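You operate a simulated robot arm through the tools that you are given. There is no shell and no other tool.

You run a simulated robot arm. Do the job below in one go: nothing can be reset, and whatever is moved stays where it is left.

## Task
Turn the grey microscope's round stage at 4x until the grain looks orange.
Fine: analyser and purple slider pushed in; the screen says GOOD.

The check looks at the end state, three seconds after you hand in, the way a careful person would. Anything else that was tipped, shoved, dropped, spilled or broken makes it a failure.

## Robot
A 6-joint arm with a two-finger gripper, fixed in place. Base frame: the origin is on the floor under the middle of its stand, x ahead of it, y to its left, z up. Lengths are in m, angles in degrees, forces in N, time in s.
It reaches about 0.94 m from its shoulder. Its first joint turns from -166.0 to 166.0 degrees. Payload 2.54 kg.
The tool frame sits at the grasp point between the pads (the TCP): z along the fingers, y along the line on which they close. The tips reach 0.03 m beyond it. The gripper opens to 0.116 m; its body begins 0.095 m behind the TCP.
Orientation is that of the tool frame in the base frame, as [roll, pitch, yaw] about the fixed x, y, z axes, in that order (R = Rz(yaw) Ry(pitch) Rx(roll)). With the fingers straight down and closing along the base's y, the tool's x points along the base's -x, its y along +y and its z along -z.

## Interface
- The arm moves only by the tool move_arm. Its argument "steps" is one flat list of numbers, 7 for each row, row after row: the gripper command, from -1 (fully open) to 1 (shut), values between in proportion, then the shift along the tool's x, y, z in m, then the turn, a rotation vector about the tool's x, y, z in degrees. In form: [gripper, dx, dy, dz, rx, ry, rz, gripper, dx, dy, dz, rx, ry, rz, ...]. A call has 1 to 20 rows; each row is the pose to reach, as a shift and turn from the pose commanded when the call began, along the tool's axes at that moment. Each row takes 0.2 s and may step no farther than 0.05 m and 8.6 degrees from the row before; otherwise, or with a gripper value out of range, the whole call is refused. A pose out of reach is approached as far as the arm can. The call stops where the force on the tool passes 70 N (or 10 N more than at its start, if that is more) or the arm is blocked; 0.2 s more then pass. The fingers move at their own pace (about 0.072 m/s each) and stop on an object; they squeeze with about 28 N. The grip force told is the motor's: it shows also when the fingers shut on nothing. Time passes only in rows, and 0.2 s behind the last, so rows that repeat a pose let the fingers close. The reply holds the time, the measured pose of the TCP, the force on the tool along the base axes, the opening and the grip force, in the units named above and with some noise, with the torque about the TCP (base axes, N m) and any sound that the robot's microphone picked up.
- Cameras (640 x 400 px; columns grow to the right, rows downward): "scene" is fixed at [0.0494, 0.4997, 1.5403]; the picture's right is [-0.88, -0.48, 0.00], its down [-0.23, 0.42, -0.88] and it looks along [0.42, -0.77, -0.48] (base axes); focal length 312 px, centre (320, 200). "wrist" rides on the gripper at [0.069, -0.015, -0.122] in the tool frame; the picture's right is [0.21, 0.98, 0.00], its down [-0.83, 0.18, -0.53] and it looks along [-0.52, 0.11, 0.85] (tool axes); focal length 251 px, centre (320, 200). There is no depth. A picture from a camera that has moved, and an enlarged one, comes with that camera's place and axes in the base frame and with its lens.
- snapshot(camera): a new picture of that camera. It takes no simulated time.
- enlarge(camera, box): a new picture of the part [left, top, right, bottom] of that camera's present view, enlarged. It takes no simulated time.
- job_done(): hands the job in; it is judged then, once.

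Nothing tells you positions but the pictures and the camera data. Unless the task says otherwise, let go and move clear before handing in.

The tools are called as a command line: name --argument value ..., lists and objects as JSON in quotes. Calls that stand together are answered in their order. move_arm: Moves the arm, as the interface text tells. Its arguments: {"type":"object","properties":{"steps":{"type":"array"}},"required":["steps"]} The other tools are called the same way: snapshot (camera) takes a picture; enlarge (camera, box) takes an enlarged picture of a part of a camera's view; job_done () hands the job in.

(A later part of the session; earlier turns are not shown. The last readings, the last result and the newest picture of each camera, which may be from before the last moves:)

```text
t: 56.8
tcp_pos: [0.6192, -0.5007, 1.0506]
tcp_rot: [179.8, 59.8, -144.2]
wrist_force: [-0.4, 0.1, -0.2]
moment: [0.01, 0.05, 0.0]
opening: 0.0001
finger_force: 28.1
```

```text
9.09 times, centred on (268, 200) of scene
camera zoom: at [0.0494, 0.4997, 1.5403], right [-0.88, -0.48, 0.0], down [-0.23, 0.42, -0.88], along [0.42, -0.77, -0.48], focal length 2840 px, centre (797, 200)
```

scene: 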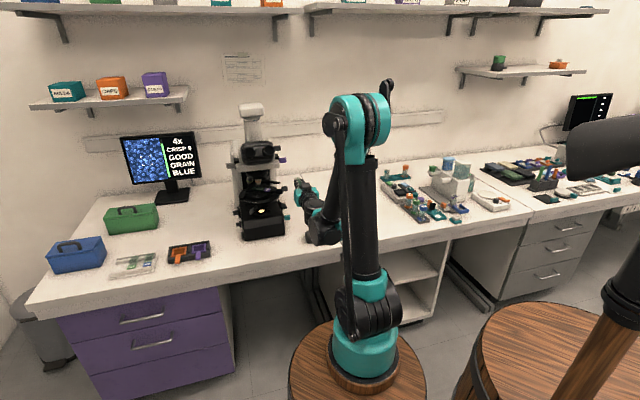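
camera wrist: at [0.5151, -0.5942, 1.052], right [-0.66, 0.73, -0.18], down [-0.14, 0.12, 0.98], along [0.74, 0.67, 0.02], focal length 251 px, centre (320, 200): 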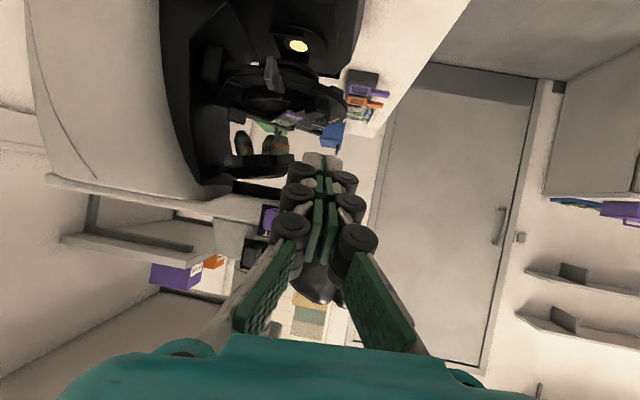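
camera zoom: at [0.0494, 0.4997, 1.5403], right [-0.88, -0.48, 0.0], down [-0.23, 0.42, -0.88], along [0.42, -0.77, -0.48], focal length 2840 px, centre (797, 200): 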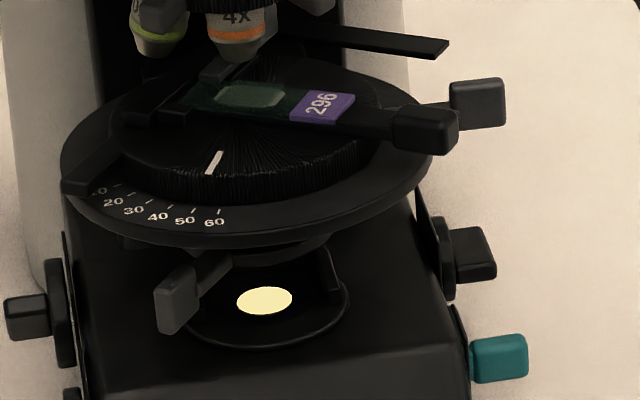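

Now it's clear: the grey right-hand paddle rises from the knurled disc rim, so it turns the stage. The two black tabs move the slide holder. The paddle is at about [0.753, -0.477, 0.940]. I'm setting the shut fingers behind it so I can push it forward, tangentially.

move_arm --steps '[1, 0.0119, -0.0278, 0.0172, -1.99, 0, -1.15, 1, 0.0237, -0.0555, 0.0344, -3.98, 0, -2.3, 1, 0.0356, -0.0833, 0.0516, -5.98, 0, -3.45, 1, 0.0474, -0.111, 0.0688, -7.97, 0, -4.6]'

snapshot --camera "wrist"

enlarge --camera "scene" --box '[240, 160, 340, 225]'

```text
t: 57.8
tcp_pos: [0.7157, -0.5679, 0.9751]
tcp_rot: [179.7, 59.9, -135.1]
wrist_force: [-0.6, 0.3, 0.9]
moment: [-0.04, 0.07, -0.05]
opening: 0.0002
finger_force: 27.8
```

```text
taken
camera wrist: at [0.6276, -0.6773, 0.9757], right [-0.77, 0.61, -0.18], down [-0.16, 0.09, 0.98], along [0.62, 0.78, 0.03], focal length 251 px, centre (320, 200)
```

wrist: 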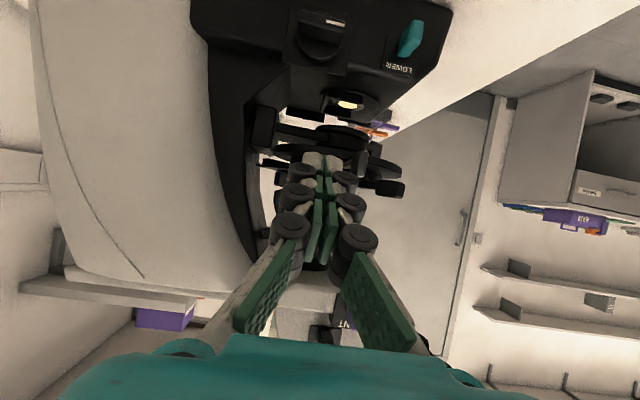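

```text
6.15 times, centred on (290, 192) of scene
camera zoom: at [0.0494, 0.4997, 1.5403], right [-0.88, -0.48, 0.0], down [-0.23, 0.42, -0.88], along [0.42, -0.77, -0.48], focal length 1922 px, centre (505, 246)
```

zoom: 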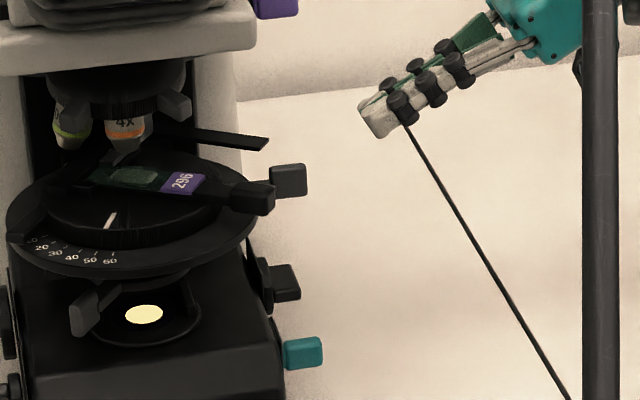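

move_arm --steps '[1, -0.0054, 0, 0.0273, 0, 0, 0, 1, -0.0108, 0, 0.0546, 0, 0, 0]'

enlarge --camera "wrist" --box '[220, 60, 420, 220]'

enlarge --camera "scene" --box '[240, 160, 340, 225]'

```text
t: 58.4
tcp_pos: [0.7497, -0.5314, 0.9567]
tcp_rot: [179.7, 59.7, -135.2]
wrist_force: [-0.2, -0.4, 0.2]
moment: [0.03, -0.02, -0.02]
opening: 0.0001
finger_force: 28.2
```

```text
2.50 times, centred on (320, 140) of wrist
camera zoom: at [0.6623, -0.6405, 0.9578], right [-0.77, 0.61, -0.18], down [-0.16, 0.09, 0.98], along [0.62, 0.78, 0.03], focal length 629 px, centre (320, 350)
```

zoom: 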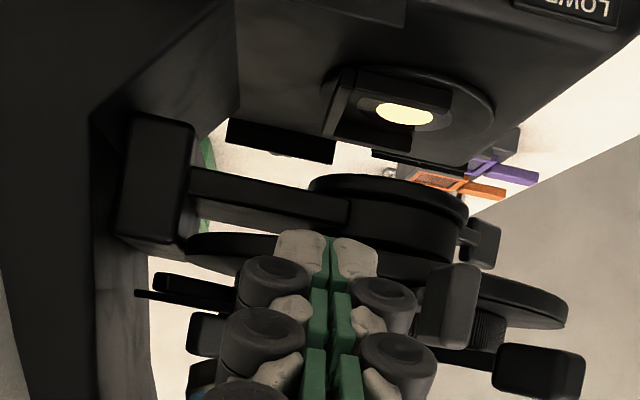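

```text
6.15 times, centred on (290, 192) of scene
camera zoom: at [0.0494, 0.4997, 1.5403], right [-0.88, -0.48, 0.0], down [-0.23, 0.42, -0.88], along [0.42, -0.77, -0.48], focal length 1922 px, centre (505, 246)
```

zoom: 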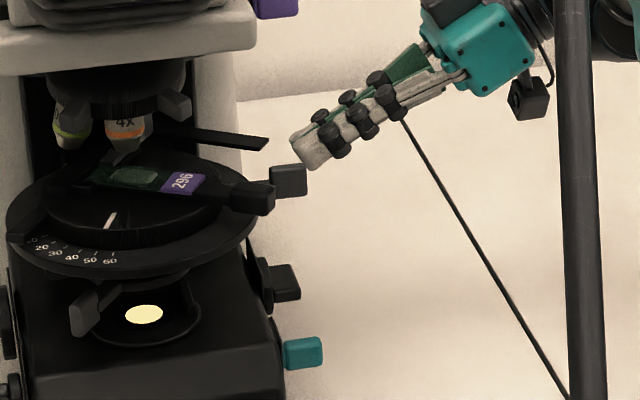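

The fingertip is just behind the grey paddle with open space to the front. I'm pushing the paddle forward in small steps.

move_arm --steps '[1, -0.0102, 0, 0.0057, 0, 0, 0, 1, -0.0102, 0.01, 0.0057, 0, 0, 0, 1, -0.0102, 0.018, 0.0057, 0, 0, 0, 1, -0.0106, 0.023, 0.006, 0, 0, 0, 1, -0.0106, 0.028, 0.0063, 0, 0, 0]'

enlarge --camera "scene" --box '[225, 165, 325, 230]'

enlarge --camera "scene" --box '[110, 125, 210, 195]'

enlarge --camera "wrist" --box '[220, 60, 420, 220]'

```text
t: 59.6
tcp_pos: [0.7369, -0.5038, 0.9632]
tcp_rot: [179.7, 59.7, -135.2]
wrist_force: [-0.2, 0.2, 0.7]
moment: [0.0, 0.0, 0.04]
opening: 0.0
finger_force: 28.3
```

```text
6.15 times, centred on (275, 198) of scene
camera zoom: at [0.0494, 0.4997, 1.5403], right [-0.88, -0.48, 0.0], down [-0.23, 0.42, -0.88], along [0.42, -0.77, -0.48], focal length 1922 px, centre (597, 215)
```

zoom: 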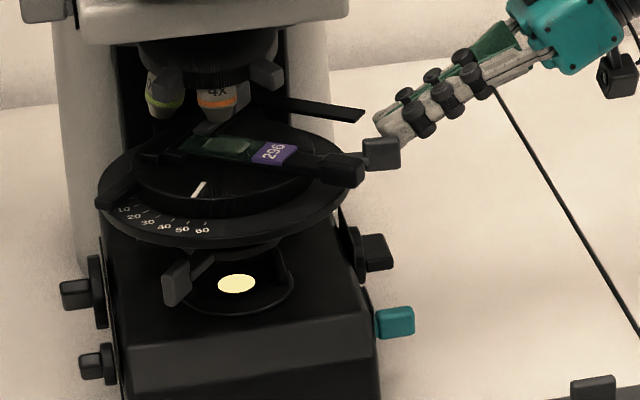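

```text
5.71 times, centred on (160, 160) of scene
camera zoom: at [0.0494, 0.4997, 1.5403], right [-0.88, -0.48, 0.0], down [-0.23, 0.42, -0.88], along [0.42, -0.77, -0.48], focal length 1785 px, centre (1234, 429)
```

zoom: 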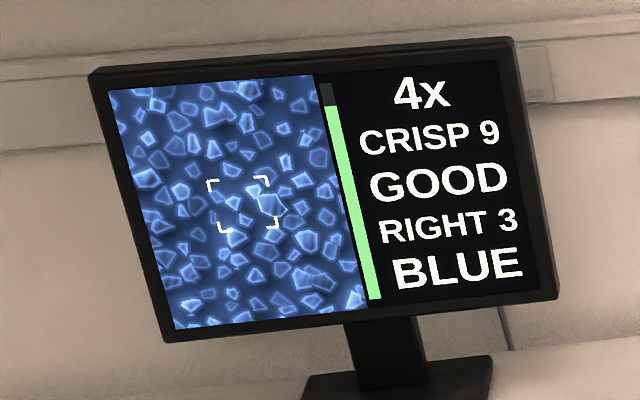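

```text
2.50 times, centred on (320, 140) of wrist
camera zoom: at [0.6506, -0.6132, 0.9642], right [-0.77, 0.61, -0.18], down [-0.16, 0.09, 0.98], along [0.62, 0.78, 0.03], focal length 629 px, centre (320, 350)
```

zoom: 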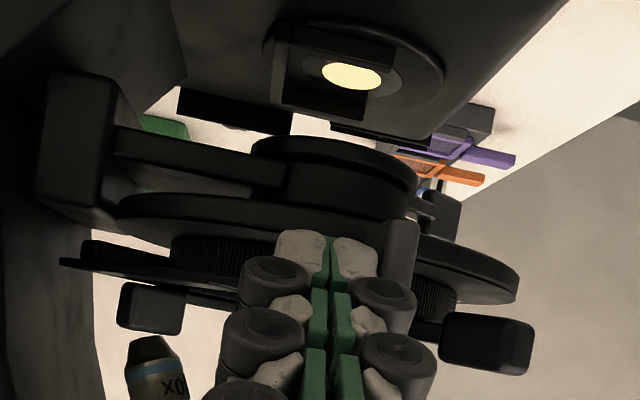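

The finger is just about touching the paddle. I continue pushing forward along the arc.

move_arm --steps '[1, -0.0004, 0.005, 0.0006, 0, 0, 0, 1, -0.0009, 0.01, 0.0015, 0, 0, 0, 1, -0.0015, 0.015, 0.0026, 0, 0, 0, 1, -0.0021, 0.0188, 0.0036, 0, 0, 0]'

enlarge --camera "scene" --box '[225, 165, 325, 230]'

enlarge --camera "scene" --box '[110, 125, 210, 195]'

enlarge --camera "wrist" --box '[220, 60, 420, 220]'

```text
t: 60.6
tcp_pos: [0.7257, -0.4882, 0.9637]
tcp_rot: [179.6, 59.8, -135.2]
wrist_force: [-0.7, -0.1, 0.0]
moment: [0.01, 0.01, 0.02]
opening: 0.0
finger_force: 27.5
```

```text
6.15 times, centred on (275, 198) of scene
camera zoom: at [0.0494, 0.4997, 1.5403], right [-0.88, -0.48, 0.0], down [-0.23, 0.42, -0.88], along [0.42, -0.77, -0.48], focal length 1922 px, centre (597, 215)
```

zoom: 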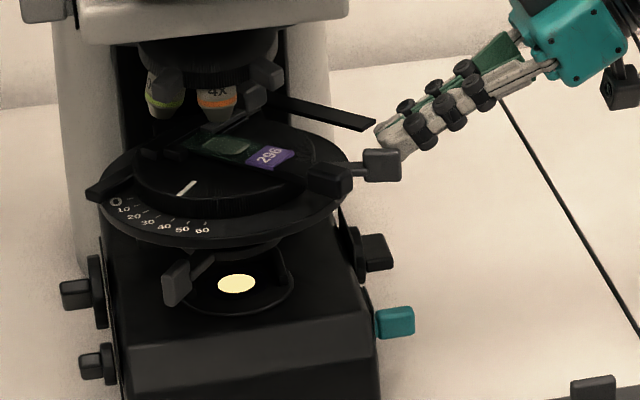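

```text
5.71 times, centred on (160, 160) of scene
camera zoom: at [0.0494, 0.4997, 1.5403], right [-0.88, -0.48, 0.0], down [-0.23, 0.42, -0.88], along [0.42, -0.77, -0.48], focal length 1785 px, centre (1234, 429)
```

zoom: 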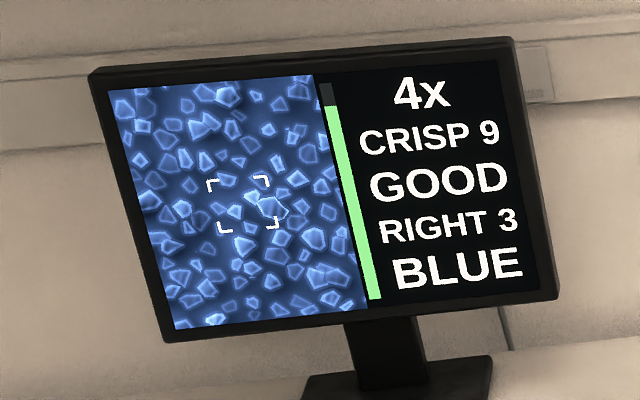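

```text
2.50 times, centred on (320, 140) of wrist
camera zoom: at [0.6391, -0.5974, 0.9643], right [-0.77, 0.61, -0.18], down [-0.16, 0.09, 0.98], along [0.62, 0.78, 0.03], focal length 629 px, centre (320, 350)
```

zoom: 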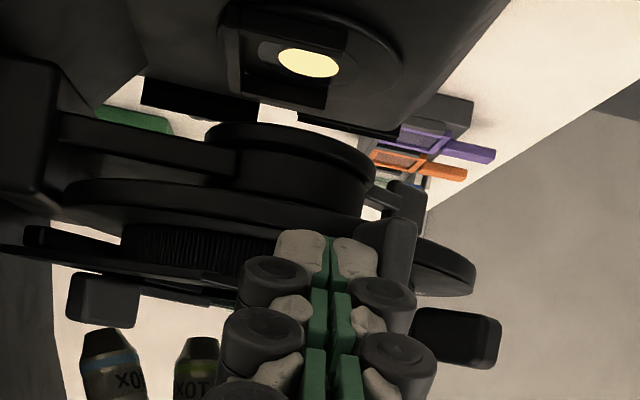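

The stage turns freely this way, with no measurable force and the index mark moving down the scale. It's still BLUE, so I carry on along the arc.

move_arm --steps '[1, -0.0012, 0.0044, 0.002, 0, 0, 0, 1, -0.0023, 0.0088, 0.004, 0, 0, 0, 1, -0.0034, 0.0132, 0.0057, 0, 0, 0, 1, -0.0044, 0.0176, 0.0075, 0, 0, 0, 1, -0.0056, 0.0218, 0.0096, 0, 0, 0, 1, -0.0068, 0.026, 0.0117, 0, 0, 0]'

enlarge --camera "scene" --box '[225, 165, 325, 230]'

enlarge --camera "scene" --box '[110, 125, 210, 195]'

enlarge --camera "wrist" --box '[220, 60, 420, 220]'

```text
t: 62.0
tcp_pos: [0.7189, -0.4595, 0.9626]
tcp_rot: [179.8, 59.8, -135.0]
wrist_force: [-0.9, 0.1, -0.2]
moment: [0.02, 0.02, -0.03]
opening: 0.0001
finger_force: 27.6
```

```text
6.15 times, centred on (275, 198) of scene
camera zoom: at [0.0494, 0.4997, 1.5403], right [-0.88, -0.48, 0.0], down [-0.23, 0.42, -0.88], along [0.42, -0.77, -0.48], focal length 1922 px, centre (597, 215)
```

zoom: 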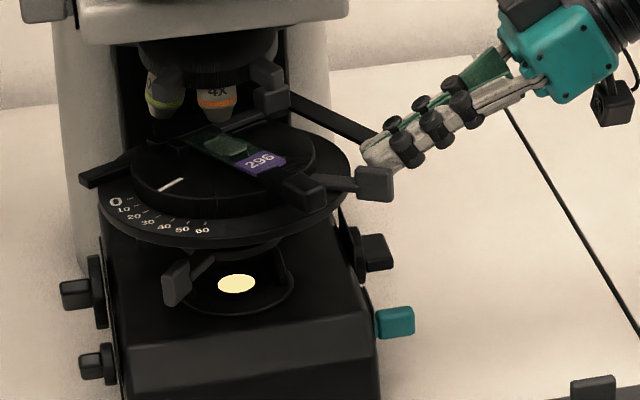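

```text
5.71 times, centred on (160, 160) of scene
camera zoom: at [0.0494, 0.4997, 1.5403], right [-0.88, -0.48, 0.0], down [-0.23, 0.42, -0.88], along [0.42, -0.77, -0.48], focal length 1785 px, centre (1234, 429)
```

zoom: 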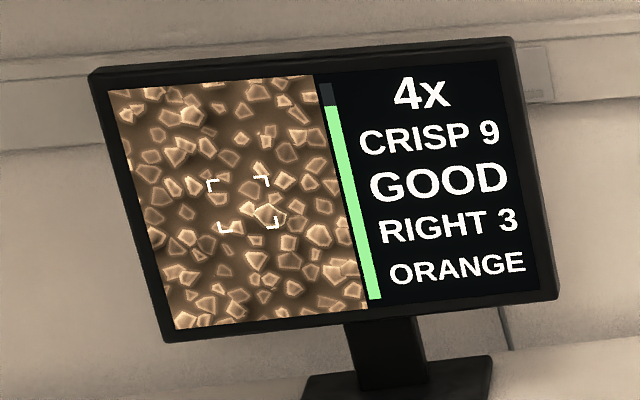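

```text
2.50 times, centred on (320, 140) of wrist
camera zoom: at [0.6316, -0.5696, 0.9648], right [-0.77, 0.61, -0.18], down [-0.16, 0.09, 0.98], along [0.62, 0.78, 0.03], focal length 629 px, centre (320, 350)
```

zoom: 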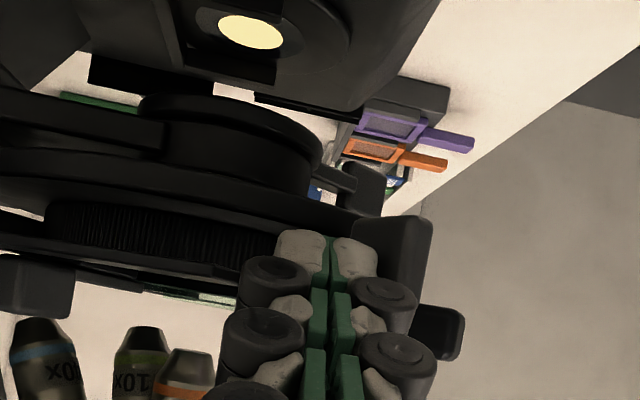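

The screen now says ORANGE: 4x, CRISP 9, GOOD, ORANGE. The colour only just flipped, so I'm turning about 10° more for margin and watching it.

move_arm --steps '[1, -0.0009, 0.0044, 0.0015, 0, 0, 0, 1, -0.0018, 0.0088, 0.0031, 0, 0, 0, 1, -0.0033, 0.0126, 0.0058, 0, 0, 0, 1, -0.0049, 0.0163, 0.0085, 0, 0, 0]'

enlarge --camera "scene" --box '[225, 165, 325, 230]'

enlarge --camera "scene" --box '[110, 125, 210, 195]'

```text
t: 63.0
tcp_pos: [0.714, -0.4422, 0.9653]
tcp_rot: [179.8, 59.7, -135.1]
wrist_force: [0.8, 0.1, 0.6]
moment: [-0.02, 0.0, 0.02]
opening: 0.0
finger_force: 28.9
```

```text
6.15 times, centred on (275, 198) of scene
camera zoom: at [0.0494, 0.4997, 1.5403], right [-0.88, -0.48, 0.0], down [-0.23, 0.42, -0.88], along [0.42, -0.77, -0.48], focal length 1922 px, centre (597, 215)
```

zoom: 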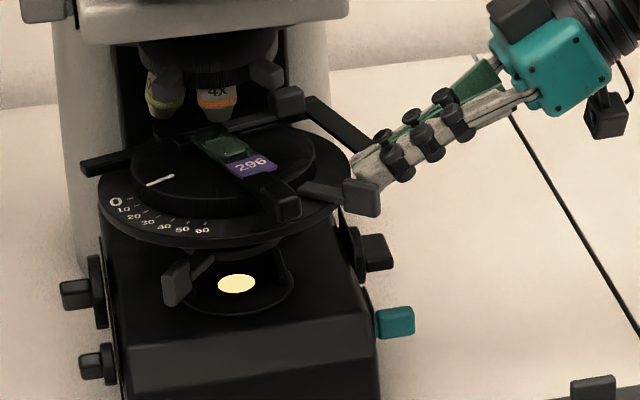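

```text
5.71 times, centred on (160, 160) of scene
camera zoom: at [0.0494, 0.4997, 1.5403], right [-0.88, -0.48, 0.0], down [-0.23, 0.42, -0.88], along [0.42, -0.77, -0.48], focal length 1785 px, centre (1234, 429)
```

zoom: 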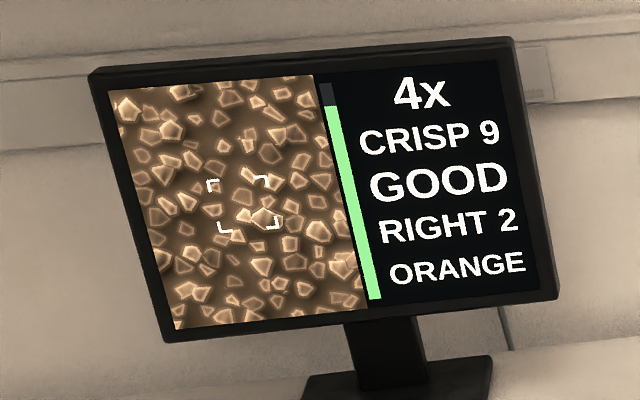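

The stage now sits about 10° deeper into ORANGE and the exposure is still GOOD. One thing remains: my first push left the grain slightly off centre ("RIGHT 2" instead of "GRAIN"). I'm backing the finger out and raising the camera to study the slide holder.

move_arm --steps '[1, 0.005, -0.003, -0.0087, 0, 0, 0, 1, 0.02, -0.006, -0.035, 0, 0, 0, 1, 0.02, -0.006, -0.075, 0, 0, 0, 1, -0.01, -0.006, -0.11, 0, 0, 0, 1, -0.04, -0.006, -0.14, 0, 0, 0, 1, -0.06, -0.006, -0.16, 0, 7.5, 0, 1, -0.07, -0.006, -0.17, 0, 15, 0, 1, -0.08, -0.006, -0.18, 0, 22.5, 0]'

snapshot --camera "wrist"

enlarge --camera "scene" --box '[110, 120, 340, 245]'

```text
t: 64.8
tcp_pos: [0.6385, -0.5287, 1.1232]
tcp_rot: [179.8, 37.3, -135.1]
wrist_force: [0.4, 0.4, -0.9]
moment: [0.03, -0.03, 0.03]
opening: 0.0
finger_force: 28.1
```

```text
taken
camera wrist: at [0.5586, -0.6293, 1.177], right [-0.81, 0.57, -0.13], down [0.11, 0.36, 0.93], along [0.57, 0.74, -0.36], focal length 251 px, centre (320, 200)
```

wrist: 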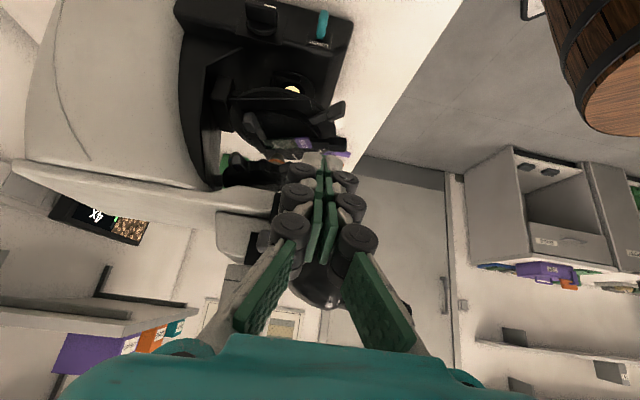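

```text
2.78 times, centred on (225, 182) of scene
camera zoom: at [0.0494, 0.4997, 1.5403], right [-0.88, -0.48, 0.0], down [-0.23, 0.42, -0.88], along [0.42, -0.77, -0.48], focal length 869 px, centre (584, 249)
```

zoom: 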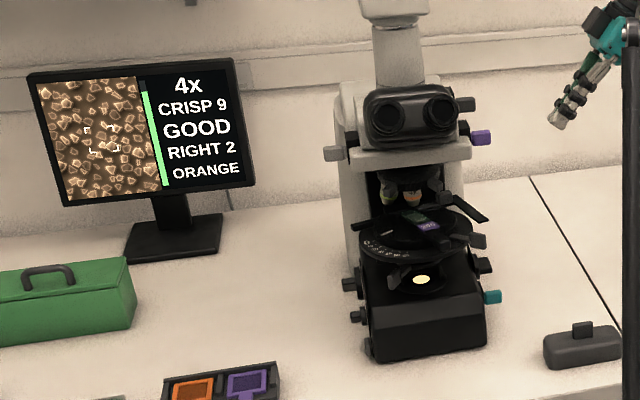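

enlarge --camera "wrist" --box '[210, 70, 370, 180]'

enlarge --camera "scene" --box '[235, 175, 295, 220]'

enlarge --camera "scene" --box '[120, 135, 170, 185]'

```text
3.64 times, centred on (290, 125) of wrist
camera zoom: at [0.5586, -0.6293, 1.177], right [-0.81, 0.57, -0.13], down [0.11, 0.36, 0.93], along [0.57, 0.74, -0.36], focal length 914 px, centre (429, 473)
```

zoom: 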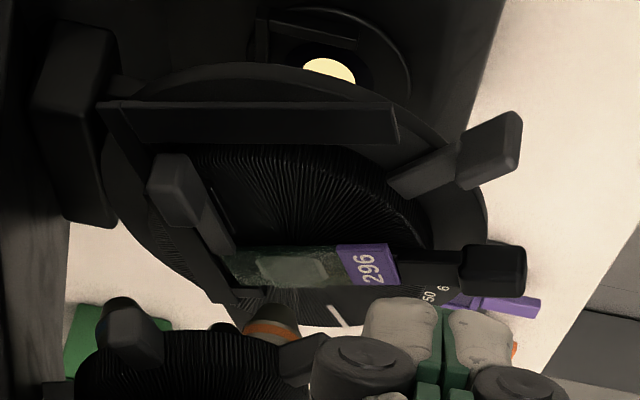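

```text
8.89 times, centred on (265, 198) of scene
camera zoom: at [0.0494, 0.4997, 1.5403], right [-0.88, -0.48, 0.0], down [-0.23, 0.42, -0.88], along [0.42, -0.77, -0.48], focal length 2777 px, centre (809, 222)
```

zoom: 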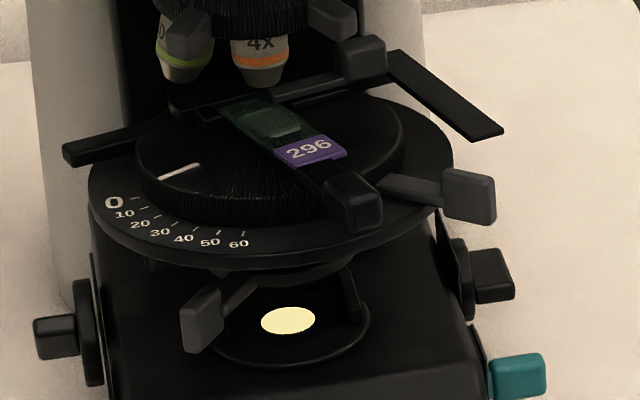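

```text
8.00 times, centred on (145, 160) of scene
camera zoom: at [0.0494, 0.4997, 1.5403], right [-0.88, -0.48, 0.0], down [-0.23, 0.42, -0.88], along [0.42, -0.77, -0.48], focal length 2499 px, centre (1720, 520)
```

zoom: 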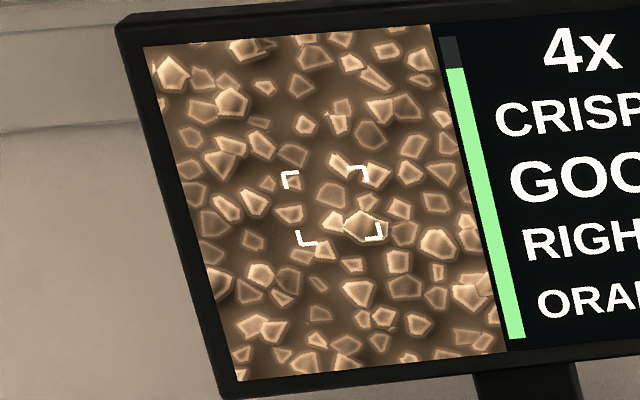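

I now understand the holder: one black tab is in line with the slide (X), and the other sits at the end of a crossbar. The grain needs to move slightly left and up on the screen to be back in the bracket. I'm repositioning to the front-right so I can nudge the slide gently, keeping clear of everything on the way.

move_arm --steps '[1, 0, 0, 0, 0, -7.6, 0, 1, 0, 0, 0, 0, -15.2, 0, 1, 0, 0, 0, 0, -22.7, 0]'

move_arm --steps '[1, 0.0063, 0.0097, 0.0036, 6.93, 0, 4, 1, 0.0126, 0.0194, 0.0073, 13.86, 0, 8, 1, 0.0189, 0.0291, 0.0109, 20.8, 0, 12, 1, 0.0252, 0.0388, 0.0146, 27.7, 0, 16, 1, 0.0315, 0.0485, 0.0182, 34.6, 0, 20, 1, 0.0378, 0.0582, 0.0218, 41.6, 0, 24, 1, 0.0441, 0.0679, 0.0255, 48.5, 0, 28, 1, 0.0504, 0.0776, 0.0291, 55.4, 0, 32, 1, 0.0567, 0.0873, 0.0328, 62.4, 0, 36, 1, 0.063, 0.097, 0.0364, 69.3, 0, 40]'

snapshot --camera "scene"

snapshot --camera "wrist"

```text
t: 65.6
tcp_pos: [0.6362, -0.5262, 1.1238]
tcp_rot: [179.8, 60.2, -135.1]
wrist_force: [0.4, 0.7, 0.1]
moment: [-0.03, 0.0, 0.01]
opening: 0.0001
finger_force: 27.9
```

```text
t: 67.8
tcp_pos: [0.5667, -0.4598, 1.0507]
tcp_rot: [180.0, 59.9, 144.9]
wrist_force: [-0.4, -0.3, 0.1]
moment: [0.0, -0.03, 0.03]
opening: 0.0002
finger_force: 28.2
```

```text
taken
```

scene: 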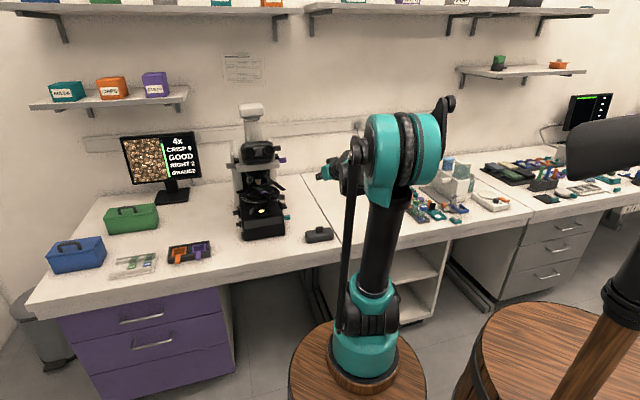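

```text
taken
camera wrist: at [0.4444, -0.3909, 1.0508], right [0.47, 0.86, -0.19], down [0.06, 0.18, 0.98], along [0.88, -0.48, 0.03], focal length 251 px, centre (320, 200)
```

wrist: 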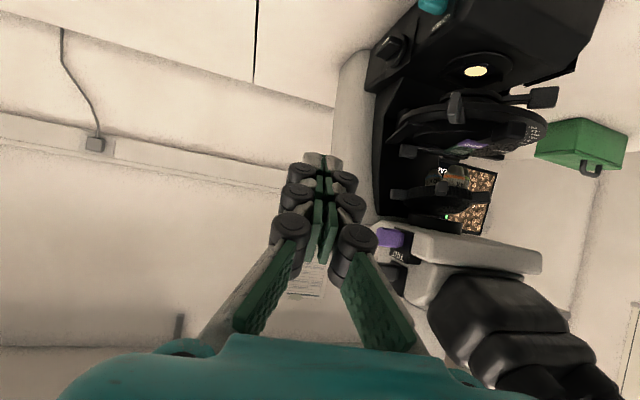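

enlarge --camera "wrist" --box '[370, 60, 570, 200]'

enlarge --camera "scene" --box '[235, 175, 295, 220]'

```text
2.86 times, centred on (470, 130) of wrist
camera zoom: at [0.4444, -0.3909, 1.0508], right [0.47, 0.86, -0.19], down [0.06, 0.18, 0.98], along [0.88, -0.48, 0.03], focal length 718 px, centre (-109, 400)
```

zoom: 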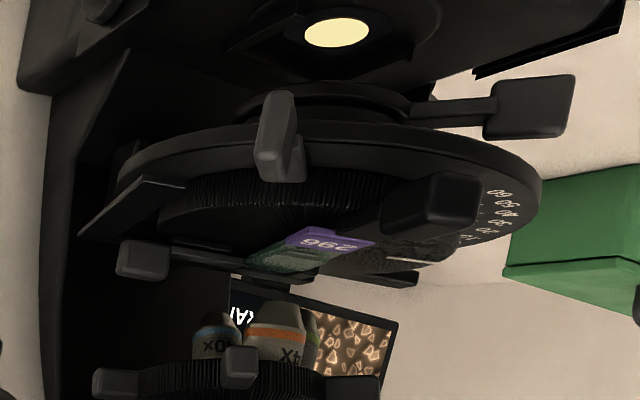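

```text
8.89 times, centred on (265, 198) of scene
camera zoom: at [0.0494, 0.4997, 1.5403], right [-0.88, -0.48, 0.0], down [-0.23, 0.42, -0.88], along [0.42, -0.77, -0.48], focal length 2777 px, centre (809, 222)
```

zoom: 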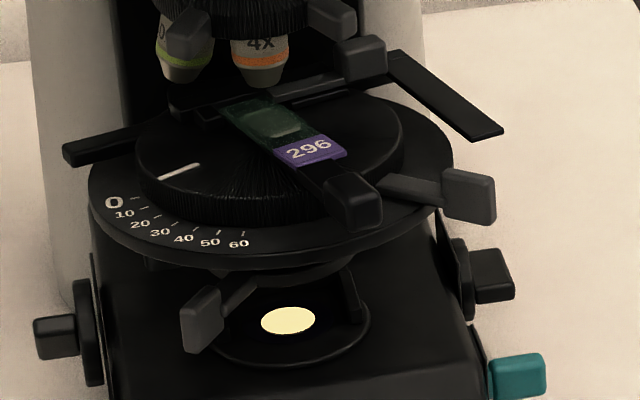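

From here both handles are clear: the slide tab is at [0.750, -0.361, 0.954] and the stage paddle at [0.725, -0.412, 0.940]. I'm moving in front of the slide tab's outer end, stopping 3 cm short.

move_arm --steps '[1, 0.0354, 0, 0.0205, 0, 0, 0, 1, 0.0708, 0, 0.0409, 0, 0, 0, 1, 0.0705, 0.0368, 0.0453, 0, 0, 0, 1, 0.0703, 0.0736, 0.0497, 0, 0, 0, 1, 0.07, 0.1104, 0.0541, 0, 0, 0, 1, 0.0698, 0.1472, 0.0585, 0, 0, 0, 1, 0.0695, 0.184, 0.0629, 0, 0, 0]'

snapshot --camera "wrist"

enlarge --camera "scene" --box '[215, 160, 315, 240]'

```text
t: 69.4
tcp_pos: [0.6884, -0.3181, 0.9582]
tcp_rot: [179.9, 59.9, 145.0]
wrist_force: [-0.3, -0.6, 0.1]
moment: [0.01, -0.05, 0.01]
opening: 0.0
finger_force: 28.8
```

```text
taken
camera wrist: at [0.5661, -0.2499, 0.9592], right [0.47, 0.86, -0.19], down [0.06, 0.18, 0.98], along [0.88, -0.48, 0.03], focal length 251 px, centre (320, 200)
```

wrist: 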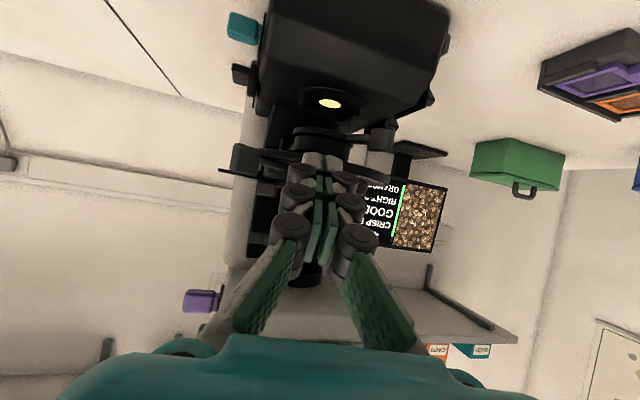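

```text
5.00 times, centred on (265, 200) of scene
camera zoom: at [0.0494, 0.4997, 1.5403], right [-0.88, -0.48, 0.0], down [-0.23, 0.42, -0.88], along [0.42, -0.77, -0.48], focal length 1562 px, centre (595, 200)
```

zoom: 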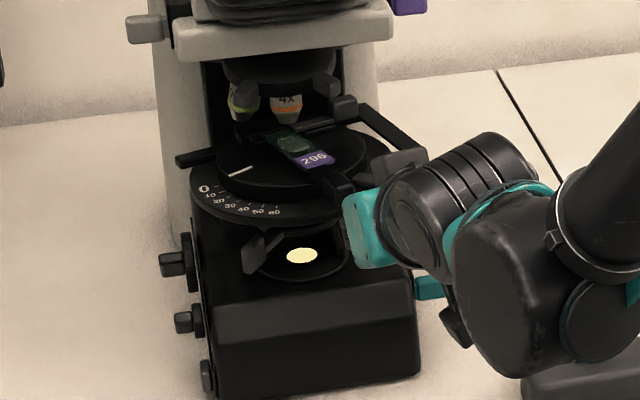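

enlarge --camera "wrist" --box '[220, 100, 400, 230]'

enlarge --camera "scene" --box '[120, 135, 170, 185]'

```text
3.08 times, centred on (310, 165) of wrist
camera zoom: at [0.5661, -0.2499, 0.9592], right [0.47, 0.86, -0.19], down [0.06, 0.18, 0.98], along [0.88, -0.48, 0.03], focal length 774 px, centre (351, 308)
```

zoom: 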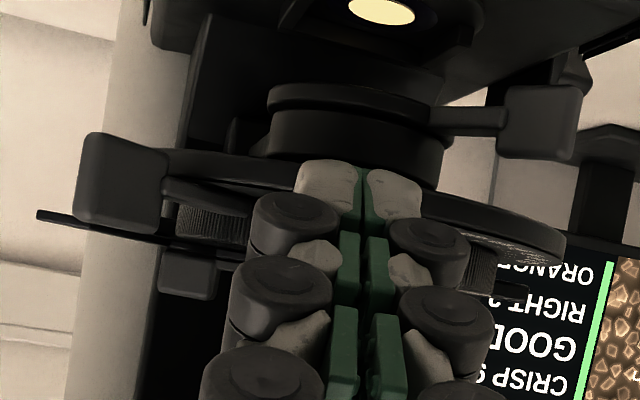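

```text
8.00 times, centred on (145, 160) of scene
camera zoom: at [0.0494, 0.4997, 1.5403], right [-0.88, -0.48, 0.0], down [-0.23, 0.42, -0.88], along [0.42, -0.77, -0.48], focal length 2499 px, centre (1720, 520)
```

zoom: 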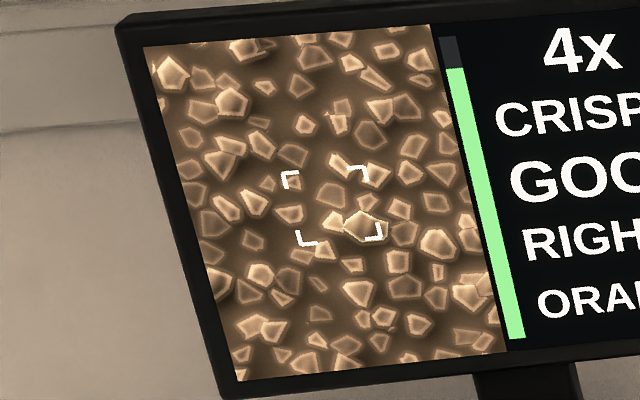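

move_arm --steps '[1, -0.005, 0.0013, 0.0086, 0, 0, 0, 1, -0.0099, 0.0026, 0.0172, 0, 0, 0]'

enlarge --camera "wrist" --box '[220, 100, 400, 230]'

enlarge --camera "scene" --box '[110, 125, 310, 225]'

```text
t: 70.0
tcp_pos: [0.7067, -0.3279, 0.9586]
tcp_rot: [179.8, 59.9, 145.1]
wrist_force: [0.1, 0.5, 0.4]
moment: [-0.02, 0.05, -0.01]
opening: 0.0002
finger_force: 28.3
```

```text
3.08 times, centred on (310, 165) of wrist
camera zoom: at [0.5844, -0.2592, 0.959], right [0.47, 0.86, -0.18], down [0.06, 0.18, 0.98], along [0.88, -0.47, 0.03], focal length 774 px, centre (351, 308)
```

zoom: 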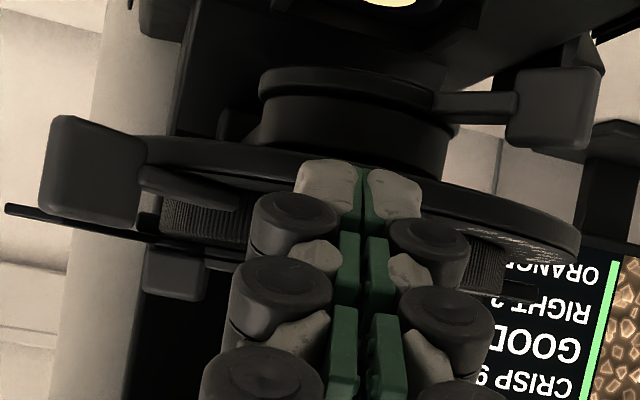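

```text
3.20 times, centred on (210, 175) of scene
camera zoom: at [0.0494, 0.4997, 1.5403], right [-0.88, -0.48, 0.0], down [-0.23, 0.42, -0.88], along [0.42, -0.77, -0.48], focal length 1000 px, centre (672, 280)
```

zoom: 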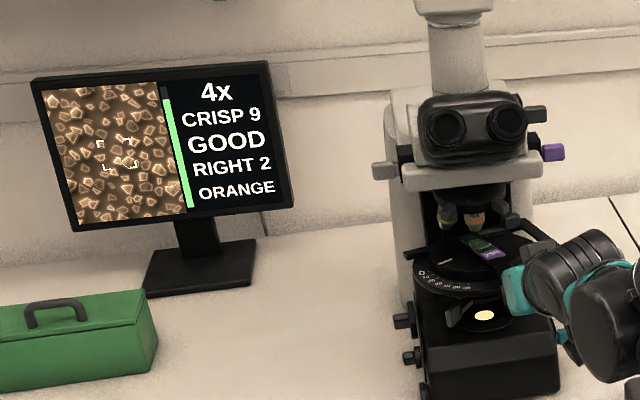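

move_arm --steps '[1, -0.002, 0.0005, 0.0034, 0, 0, 0, 1, -0.004, 0.001, 0.0069, 0, 0, 0]'

enlarge --camera "scene" --box '[120, 135, 200, 185]'

move_arm --steps '[1, -0.0005, 0.0001, 0.0009, 0, 0, 0, 1, -0.001, 0.0003, 0.0017, 0, 0, 0]'

enlarge --camera "scene" --box '[120, 135, 200, 185]'

```text
t: 70.6
tcp_pos: [0.7141, -0.3327, 0.9586]
tcp_rot: [179.9, 60.0, 144.8]
wrist_force: [0.4, 0.0, 1.0]
moment: [0.01, -0.02, 0.03]
opening: 0.0
finger_force: 28.3
```

```text
8.00 times, centred on (160, 160) of scene
camera zoom: at [0.0494, 0.4997, 1.5403], right [-0.88, -0.48, 0.0], down [-0.23, 0.42, -0.88], along [0.42, -0.77, -0.48], focal length 2499 px, centre (1600, 520)
```

zoom: 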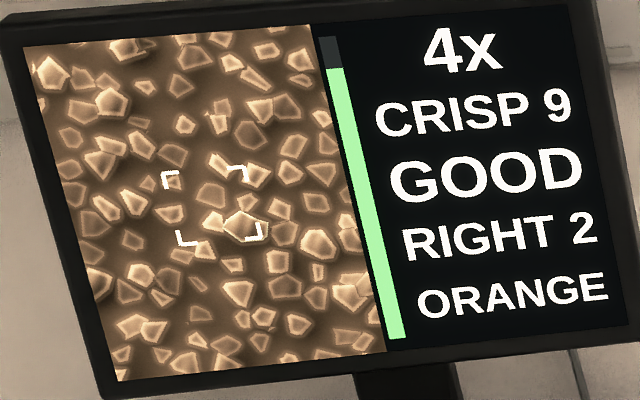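

```text
t: 71.2
tcp_pos: [0.7143, -0.3338, 0.9578]
tcp_rot: [179.9, 59.8, 144.9]
wrist_force: [-13.6, 7.7, -2.4]
moment: [0.16, 0.05, -0.02]
opening: 0.006
finger_force: 28.4
```

```text
8.00 times, centred on (160, 160) of scene
camera zoom: at [0.0494, 0.4997, 1.5403], right [-0.88, -0.48, 0.0], down [-0.23, 0.42, -0.88], along [0.42, -0.77, -0.48], focal length 2499 px, centre (1600, 520)
```

zoom: 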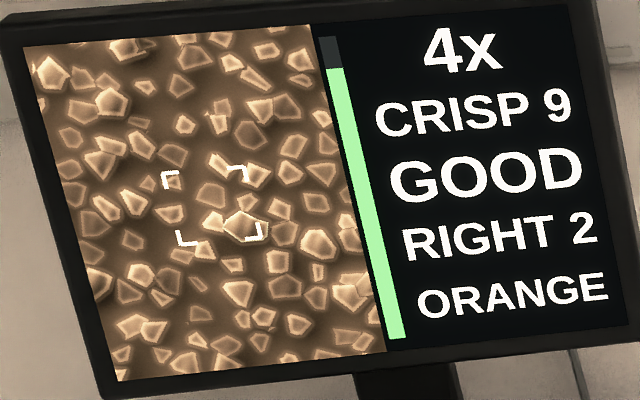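

Contact registered at about 16 N, but the slide did not move and the tab wedged the fingertips apart slightly. I'm backing off a little and squaring up to the tab's end so both fingertips press flat.

move_arm --steps '[1, 0.003, -0.001, -0.0055, 0, 0, 0, 1, 0.005, -0.005, -0.01, -3.25, 0, -1.9, 1, 0.005, -0.007, -0.01, -6.5, 0, -3.75, 1, 0.005, -0.007, -0.01, -6.5, 0, -3.75]'

enlarge --camera "wrist" --box '[220, 100, 400, 230]'

enlarge --camera "scene" --box '[225, 175, 305, 225]'

```text
t: 72.2
tcp_pos: [0.7037, -0.3337, 0.9587]
tcp_rot: [179.9, 59.9, 152.5]
wrist_force: [0.7, 0.8, 0.1]
moment: [0.0, -0.03, -0.01]
opening: 0.0001
finger_force: 29.2
```

```text
3.08 times, centred on (310, 165) of wrist
camera zoom: at [0.5725, -0.2811, 0.9599], right [0.35, 0.92, -0.18], down [0.04, 0.18, 0.98], along [0.93, -0.36, 0.03], focal length 774 px, centre (351, 308)
```

zoom: 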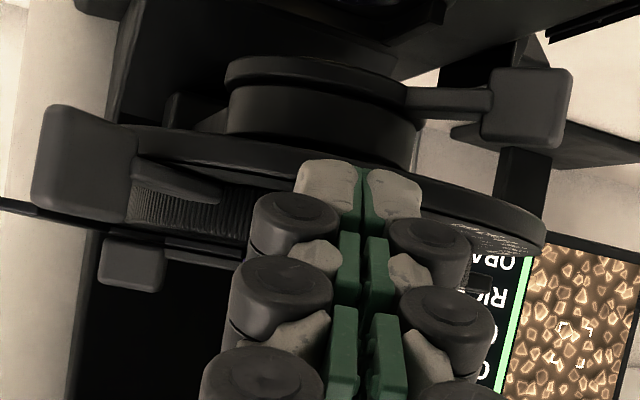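

```text
8.00 times, centred on (265, 200) of scene
camera zoom: at [0.0494, 0.4997, 1.5403], right [-0.88, -0.48, 0.0], down [-0.23, 0.42, -0.88], along [0.42, -0.77, -0.48], focal length 2499 px, centre (760, 200)
```

zoom: 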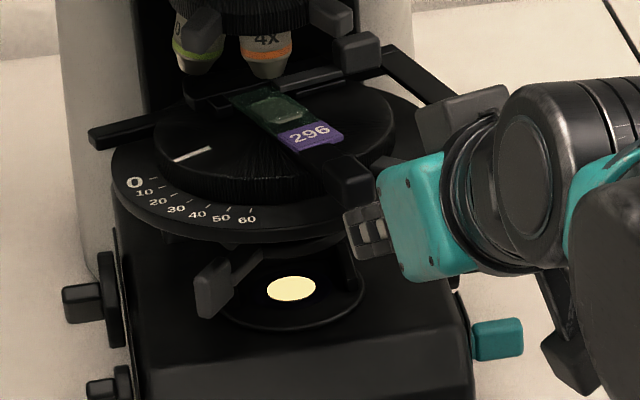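

move_arm --steps '[1, -0.0052, 0, -0.003, 0, 0, 0, 1, -0.0087, 0, 0.0031, 0, 0, 0, 1, -0.0097, 0, 0.0048, 0, 0, 0]'

move_arm --steps '[1, -0.0005, 0, 0.0009, 0, 0, 0, 1, -0.0005, 0, 0.0009, 0, 0, 0]'

enlarge --camera "scene" --box '[120, 135, 200, 185]'

```text
t: 73.0
tcp_pos: [0.7115, -0.3364, 0.9664]
tcp_rot: [179.9, 59.9, 152.4]
wrist_force: [0.7, -0.5, -0.5]
moment: [-0.03, -0.01, -0.01]
opening: 0.0
finger_force: 28.6
```

```text
t: 73.6
tcp_pos: [0.711, -0.3386, 0.9657]
tcp_rot: [180.0, 59.9, 152.4]
wrist_force: [-2.0, 0.8, 0.6]
moment: [0.0, 0.0, -0.01]
opening: 0.0062
finger_force: 28.7
```

```text
8.00 times, centred on (160, 160) of scene
camera zoom: at [0.0494, 0.4997, 1.5403], right [-0.88, -0.48, 0.0], down [-0.23, 0.42, -0.88], along [0.42, -0.77, -0.48], focal length 2499 px, centre (1600, 520)
```

zoom: 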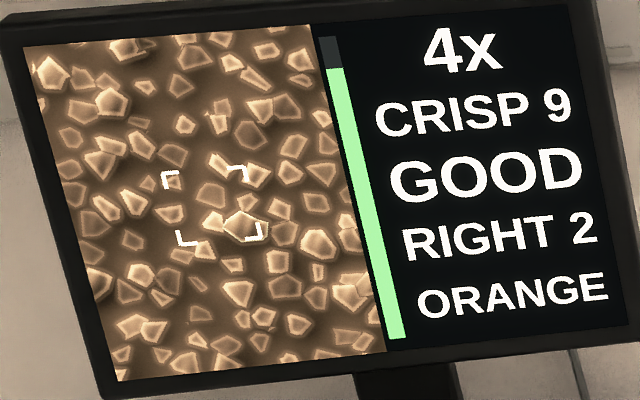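

Pushing the tab endwise only wedges the fingertips apart, so I'm backing off and will take hold of the tab between the fingers instead. I'm opening the gripper partway.

move_arm --steps '[1, 0.0036, 0, -0.0152, 0, 0, 0, 1, 0.0072, 0, -0.0305, 0, 0, 0, 0.138, 0.0072, 0, -0.0305, 0, 0, 0, 0.138, 0.0072, 0, -0.0305, 0, 0, 0, 0.138, 0.0072, 0, -0.0305, 0, 0, 0]'

snapshot --camera "wrist"

enlarge --camera "wrist" --box '[200, 80, 440, 240]'

enlarge --camera "scene" --box '[120, 135, 200, 185]'

```text
t: 74.8
tcp_pos: [0.6855, -0.3243, 0.9739]
tcp_rot: [179.9, 59.9, 152.3]
wrist_force: [0.4, 0.2, 0.0]
moment: [-0.01, 0.04, 0.0]
opening: 0.0499
finger_force: 0.0
```

```text
taken
camera wrist: at [0.5545, -0.2723, 0.9747], right [0.35, 0.92, -0.18], down [0.04, 0.18, 0.98], along [0.93, -0.36, 0.03], focal length 251 px, centre (320, 200)
```

wrist: 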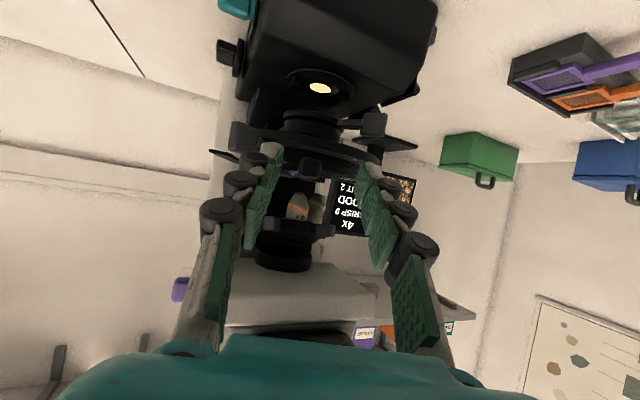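

```text
2.50 times, centred on (320, 160) of wrist
camera zoom: at [0.5545, -0.2723, 0.9747], right [0.35, 0.92, -0.18], down [0.04, 0.18, 0.98], along [0.93, -0.36, 0.03], focal length 629 px, centre (320, 300)
```

zoom: 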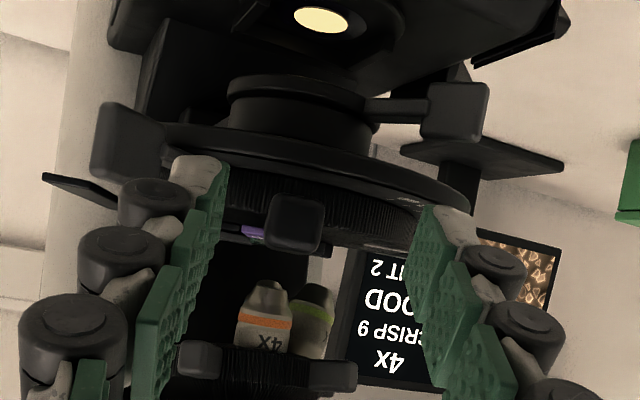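

```text
8.00 times, centred on (160, 160) of scene
camera zoom: at [0.0494, 0.4997, 1.5403], right [-0.88, -0.48, 0.0], down [-0.23, 0.42, -0.88], along [0.42, -0.77, -0.48], focal length 2499 px, centre (1600, 520)
```

zoom: 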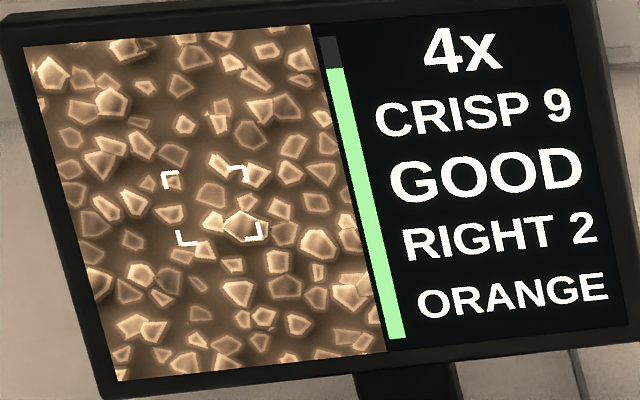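

The slide tab is seen end-on between the open fingers, and the stage paddle is clear to the left. I'm moving in so the fingertips straddle the tab, without touching anything.

move_arm --steps '[0.138, -0.008, -0.0046, 0.015, 0, 0, 0, 0.138, -0.017, -0.0046, 0.032, 0, 0, 0, 0.138, -0.0225, -0.0046, 0.0424, 0, 0, 0]'

enlarge --camera "wrist" --box '[200, 80, 440, 240]'

enlarge --camera "scene" --box '[225, 175, 305, 225]'

```text
t: 75.6
tcp_pos: [0.7252, -0.3495, 0.9728]
tcp_rot: [179.9, 60.0, 152.5]
wrist_force: [0.2, -0.8, -0.4]
moment: [-0.01, -0.01, -0.01]
opening: 0.05
finger_force: 0.1
```

```text
2.50 times, centred on (320, 160) of wrist
camera zoom: at [0.5949, -0.2978, 0.9736], right [0.36, 0.92, -0.18], down [0.04, 0.18, 0.98], along [0.93, -0.36, 0.03], focal length 629 px, centre (320, 300)
```

zoom: 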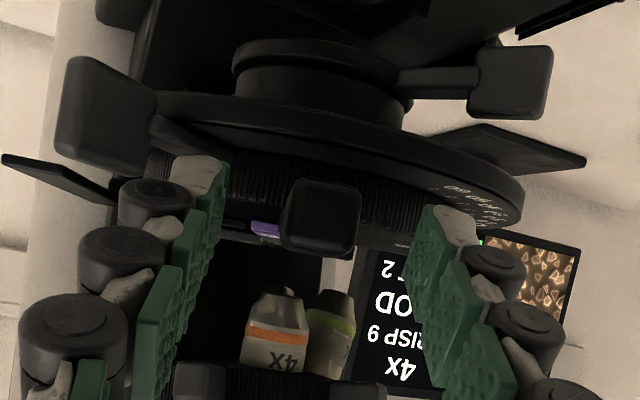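

```text
8.00 times, centred on (265, 200) of scene
camera zoom: at [0.0494, 0.4997, 1.5403], right [-0.88, -0.48, 0.0], down [-0.23, 0.42, -0.88], along [0.42, -0.77, -0.48], focal length 2499 px, centre (760, 200)
```

zoom: 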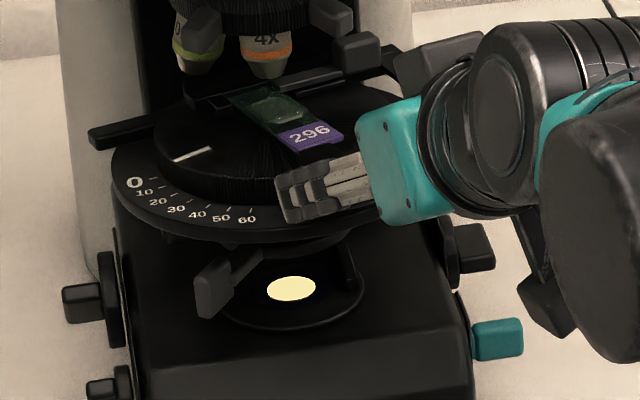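

move_arm --steps '[0.138, -0.004, 0, 0.0069, 0, 0, 0, 0.3, -0.004, 0, 0.0069, 0, 0, 0, 0.5, -0.004, 0, 0.0069, 0, 0, 0, 0.6, -0.004, 0, 0.0069, 0, 0, 0, 0.6, -0.004, 0, 0.0069, 0, 0, 0]'

enlarge --camera "wrist" --box '[200, 80, 440, 240]'

enlarge --camera "scene" --box '[120, 135, 200, 185]'

```text
t: 76.8
tcp_pos: [0.7331, -0.354, 0.9724]
tcp_rot: [179.9, 59.8, 152.4]
wrist_force: [-0.3, 0.9, 0.4]
moment: [-0.03, -0.04, 0.01]
opening: 0.0232
finger_force: 0.0
```

```text
2.50 times, centred on (320, 160) of wrist
camera zoom: at [0.6022, -0.3015, 0.9737], right [0.35, 0.92, -0.18], down [0.04, 0.18, 0.98], along [0.93, -0.36, 0.03], focal length 629 px, centre (320, 300)
```

zoom: 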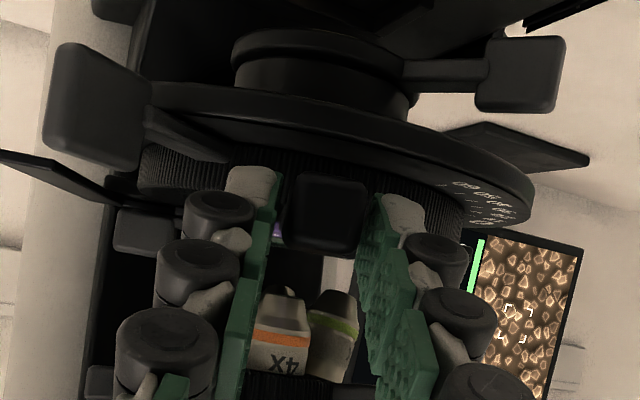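

```text
8.00 times, centred on (160, 160) of scene
camera zoom: at [0.0494, 0.4997, 1.5403], right [-0.88, -0.48, 0.0], down [-0.23, 0.42, -0.88], along [0.42, -0.77, -0.48], focal length 2499 px, centre (1600, 520)
```

zoom: 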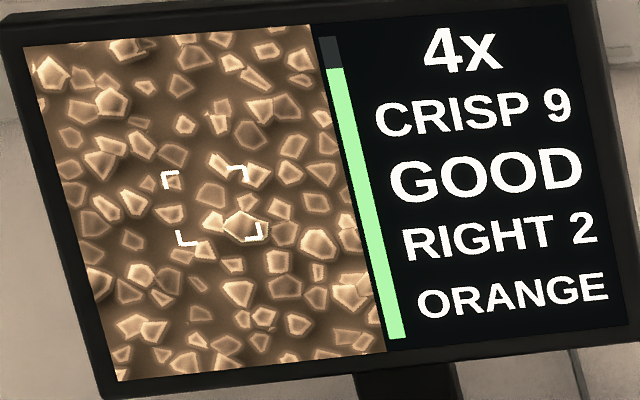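

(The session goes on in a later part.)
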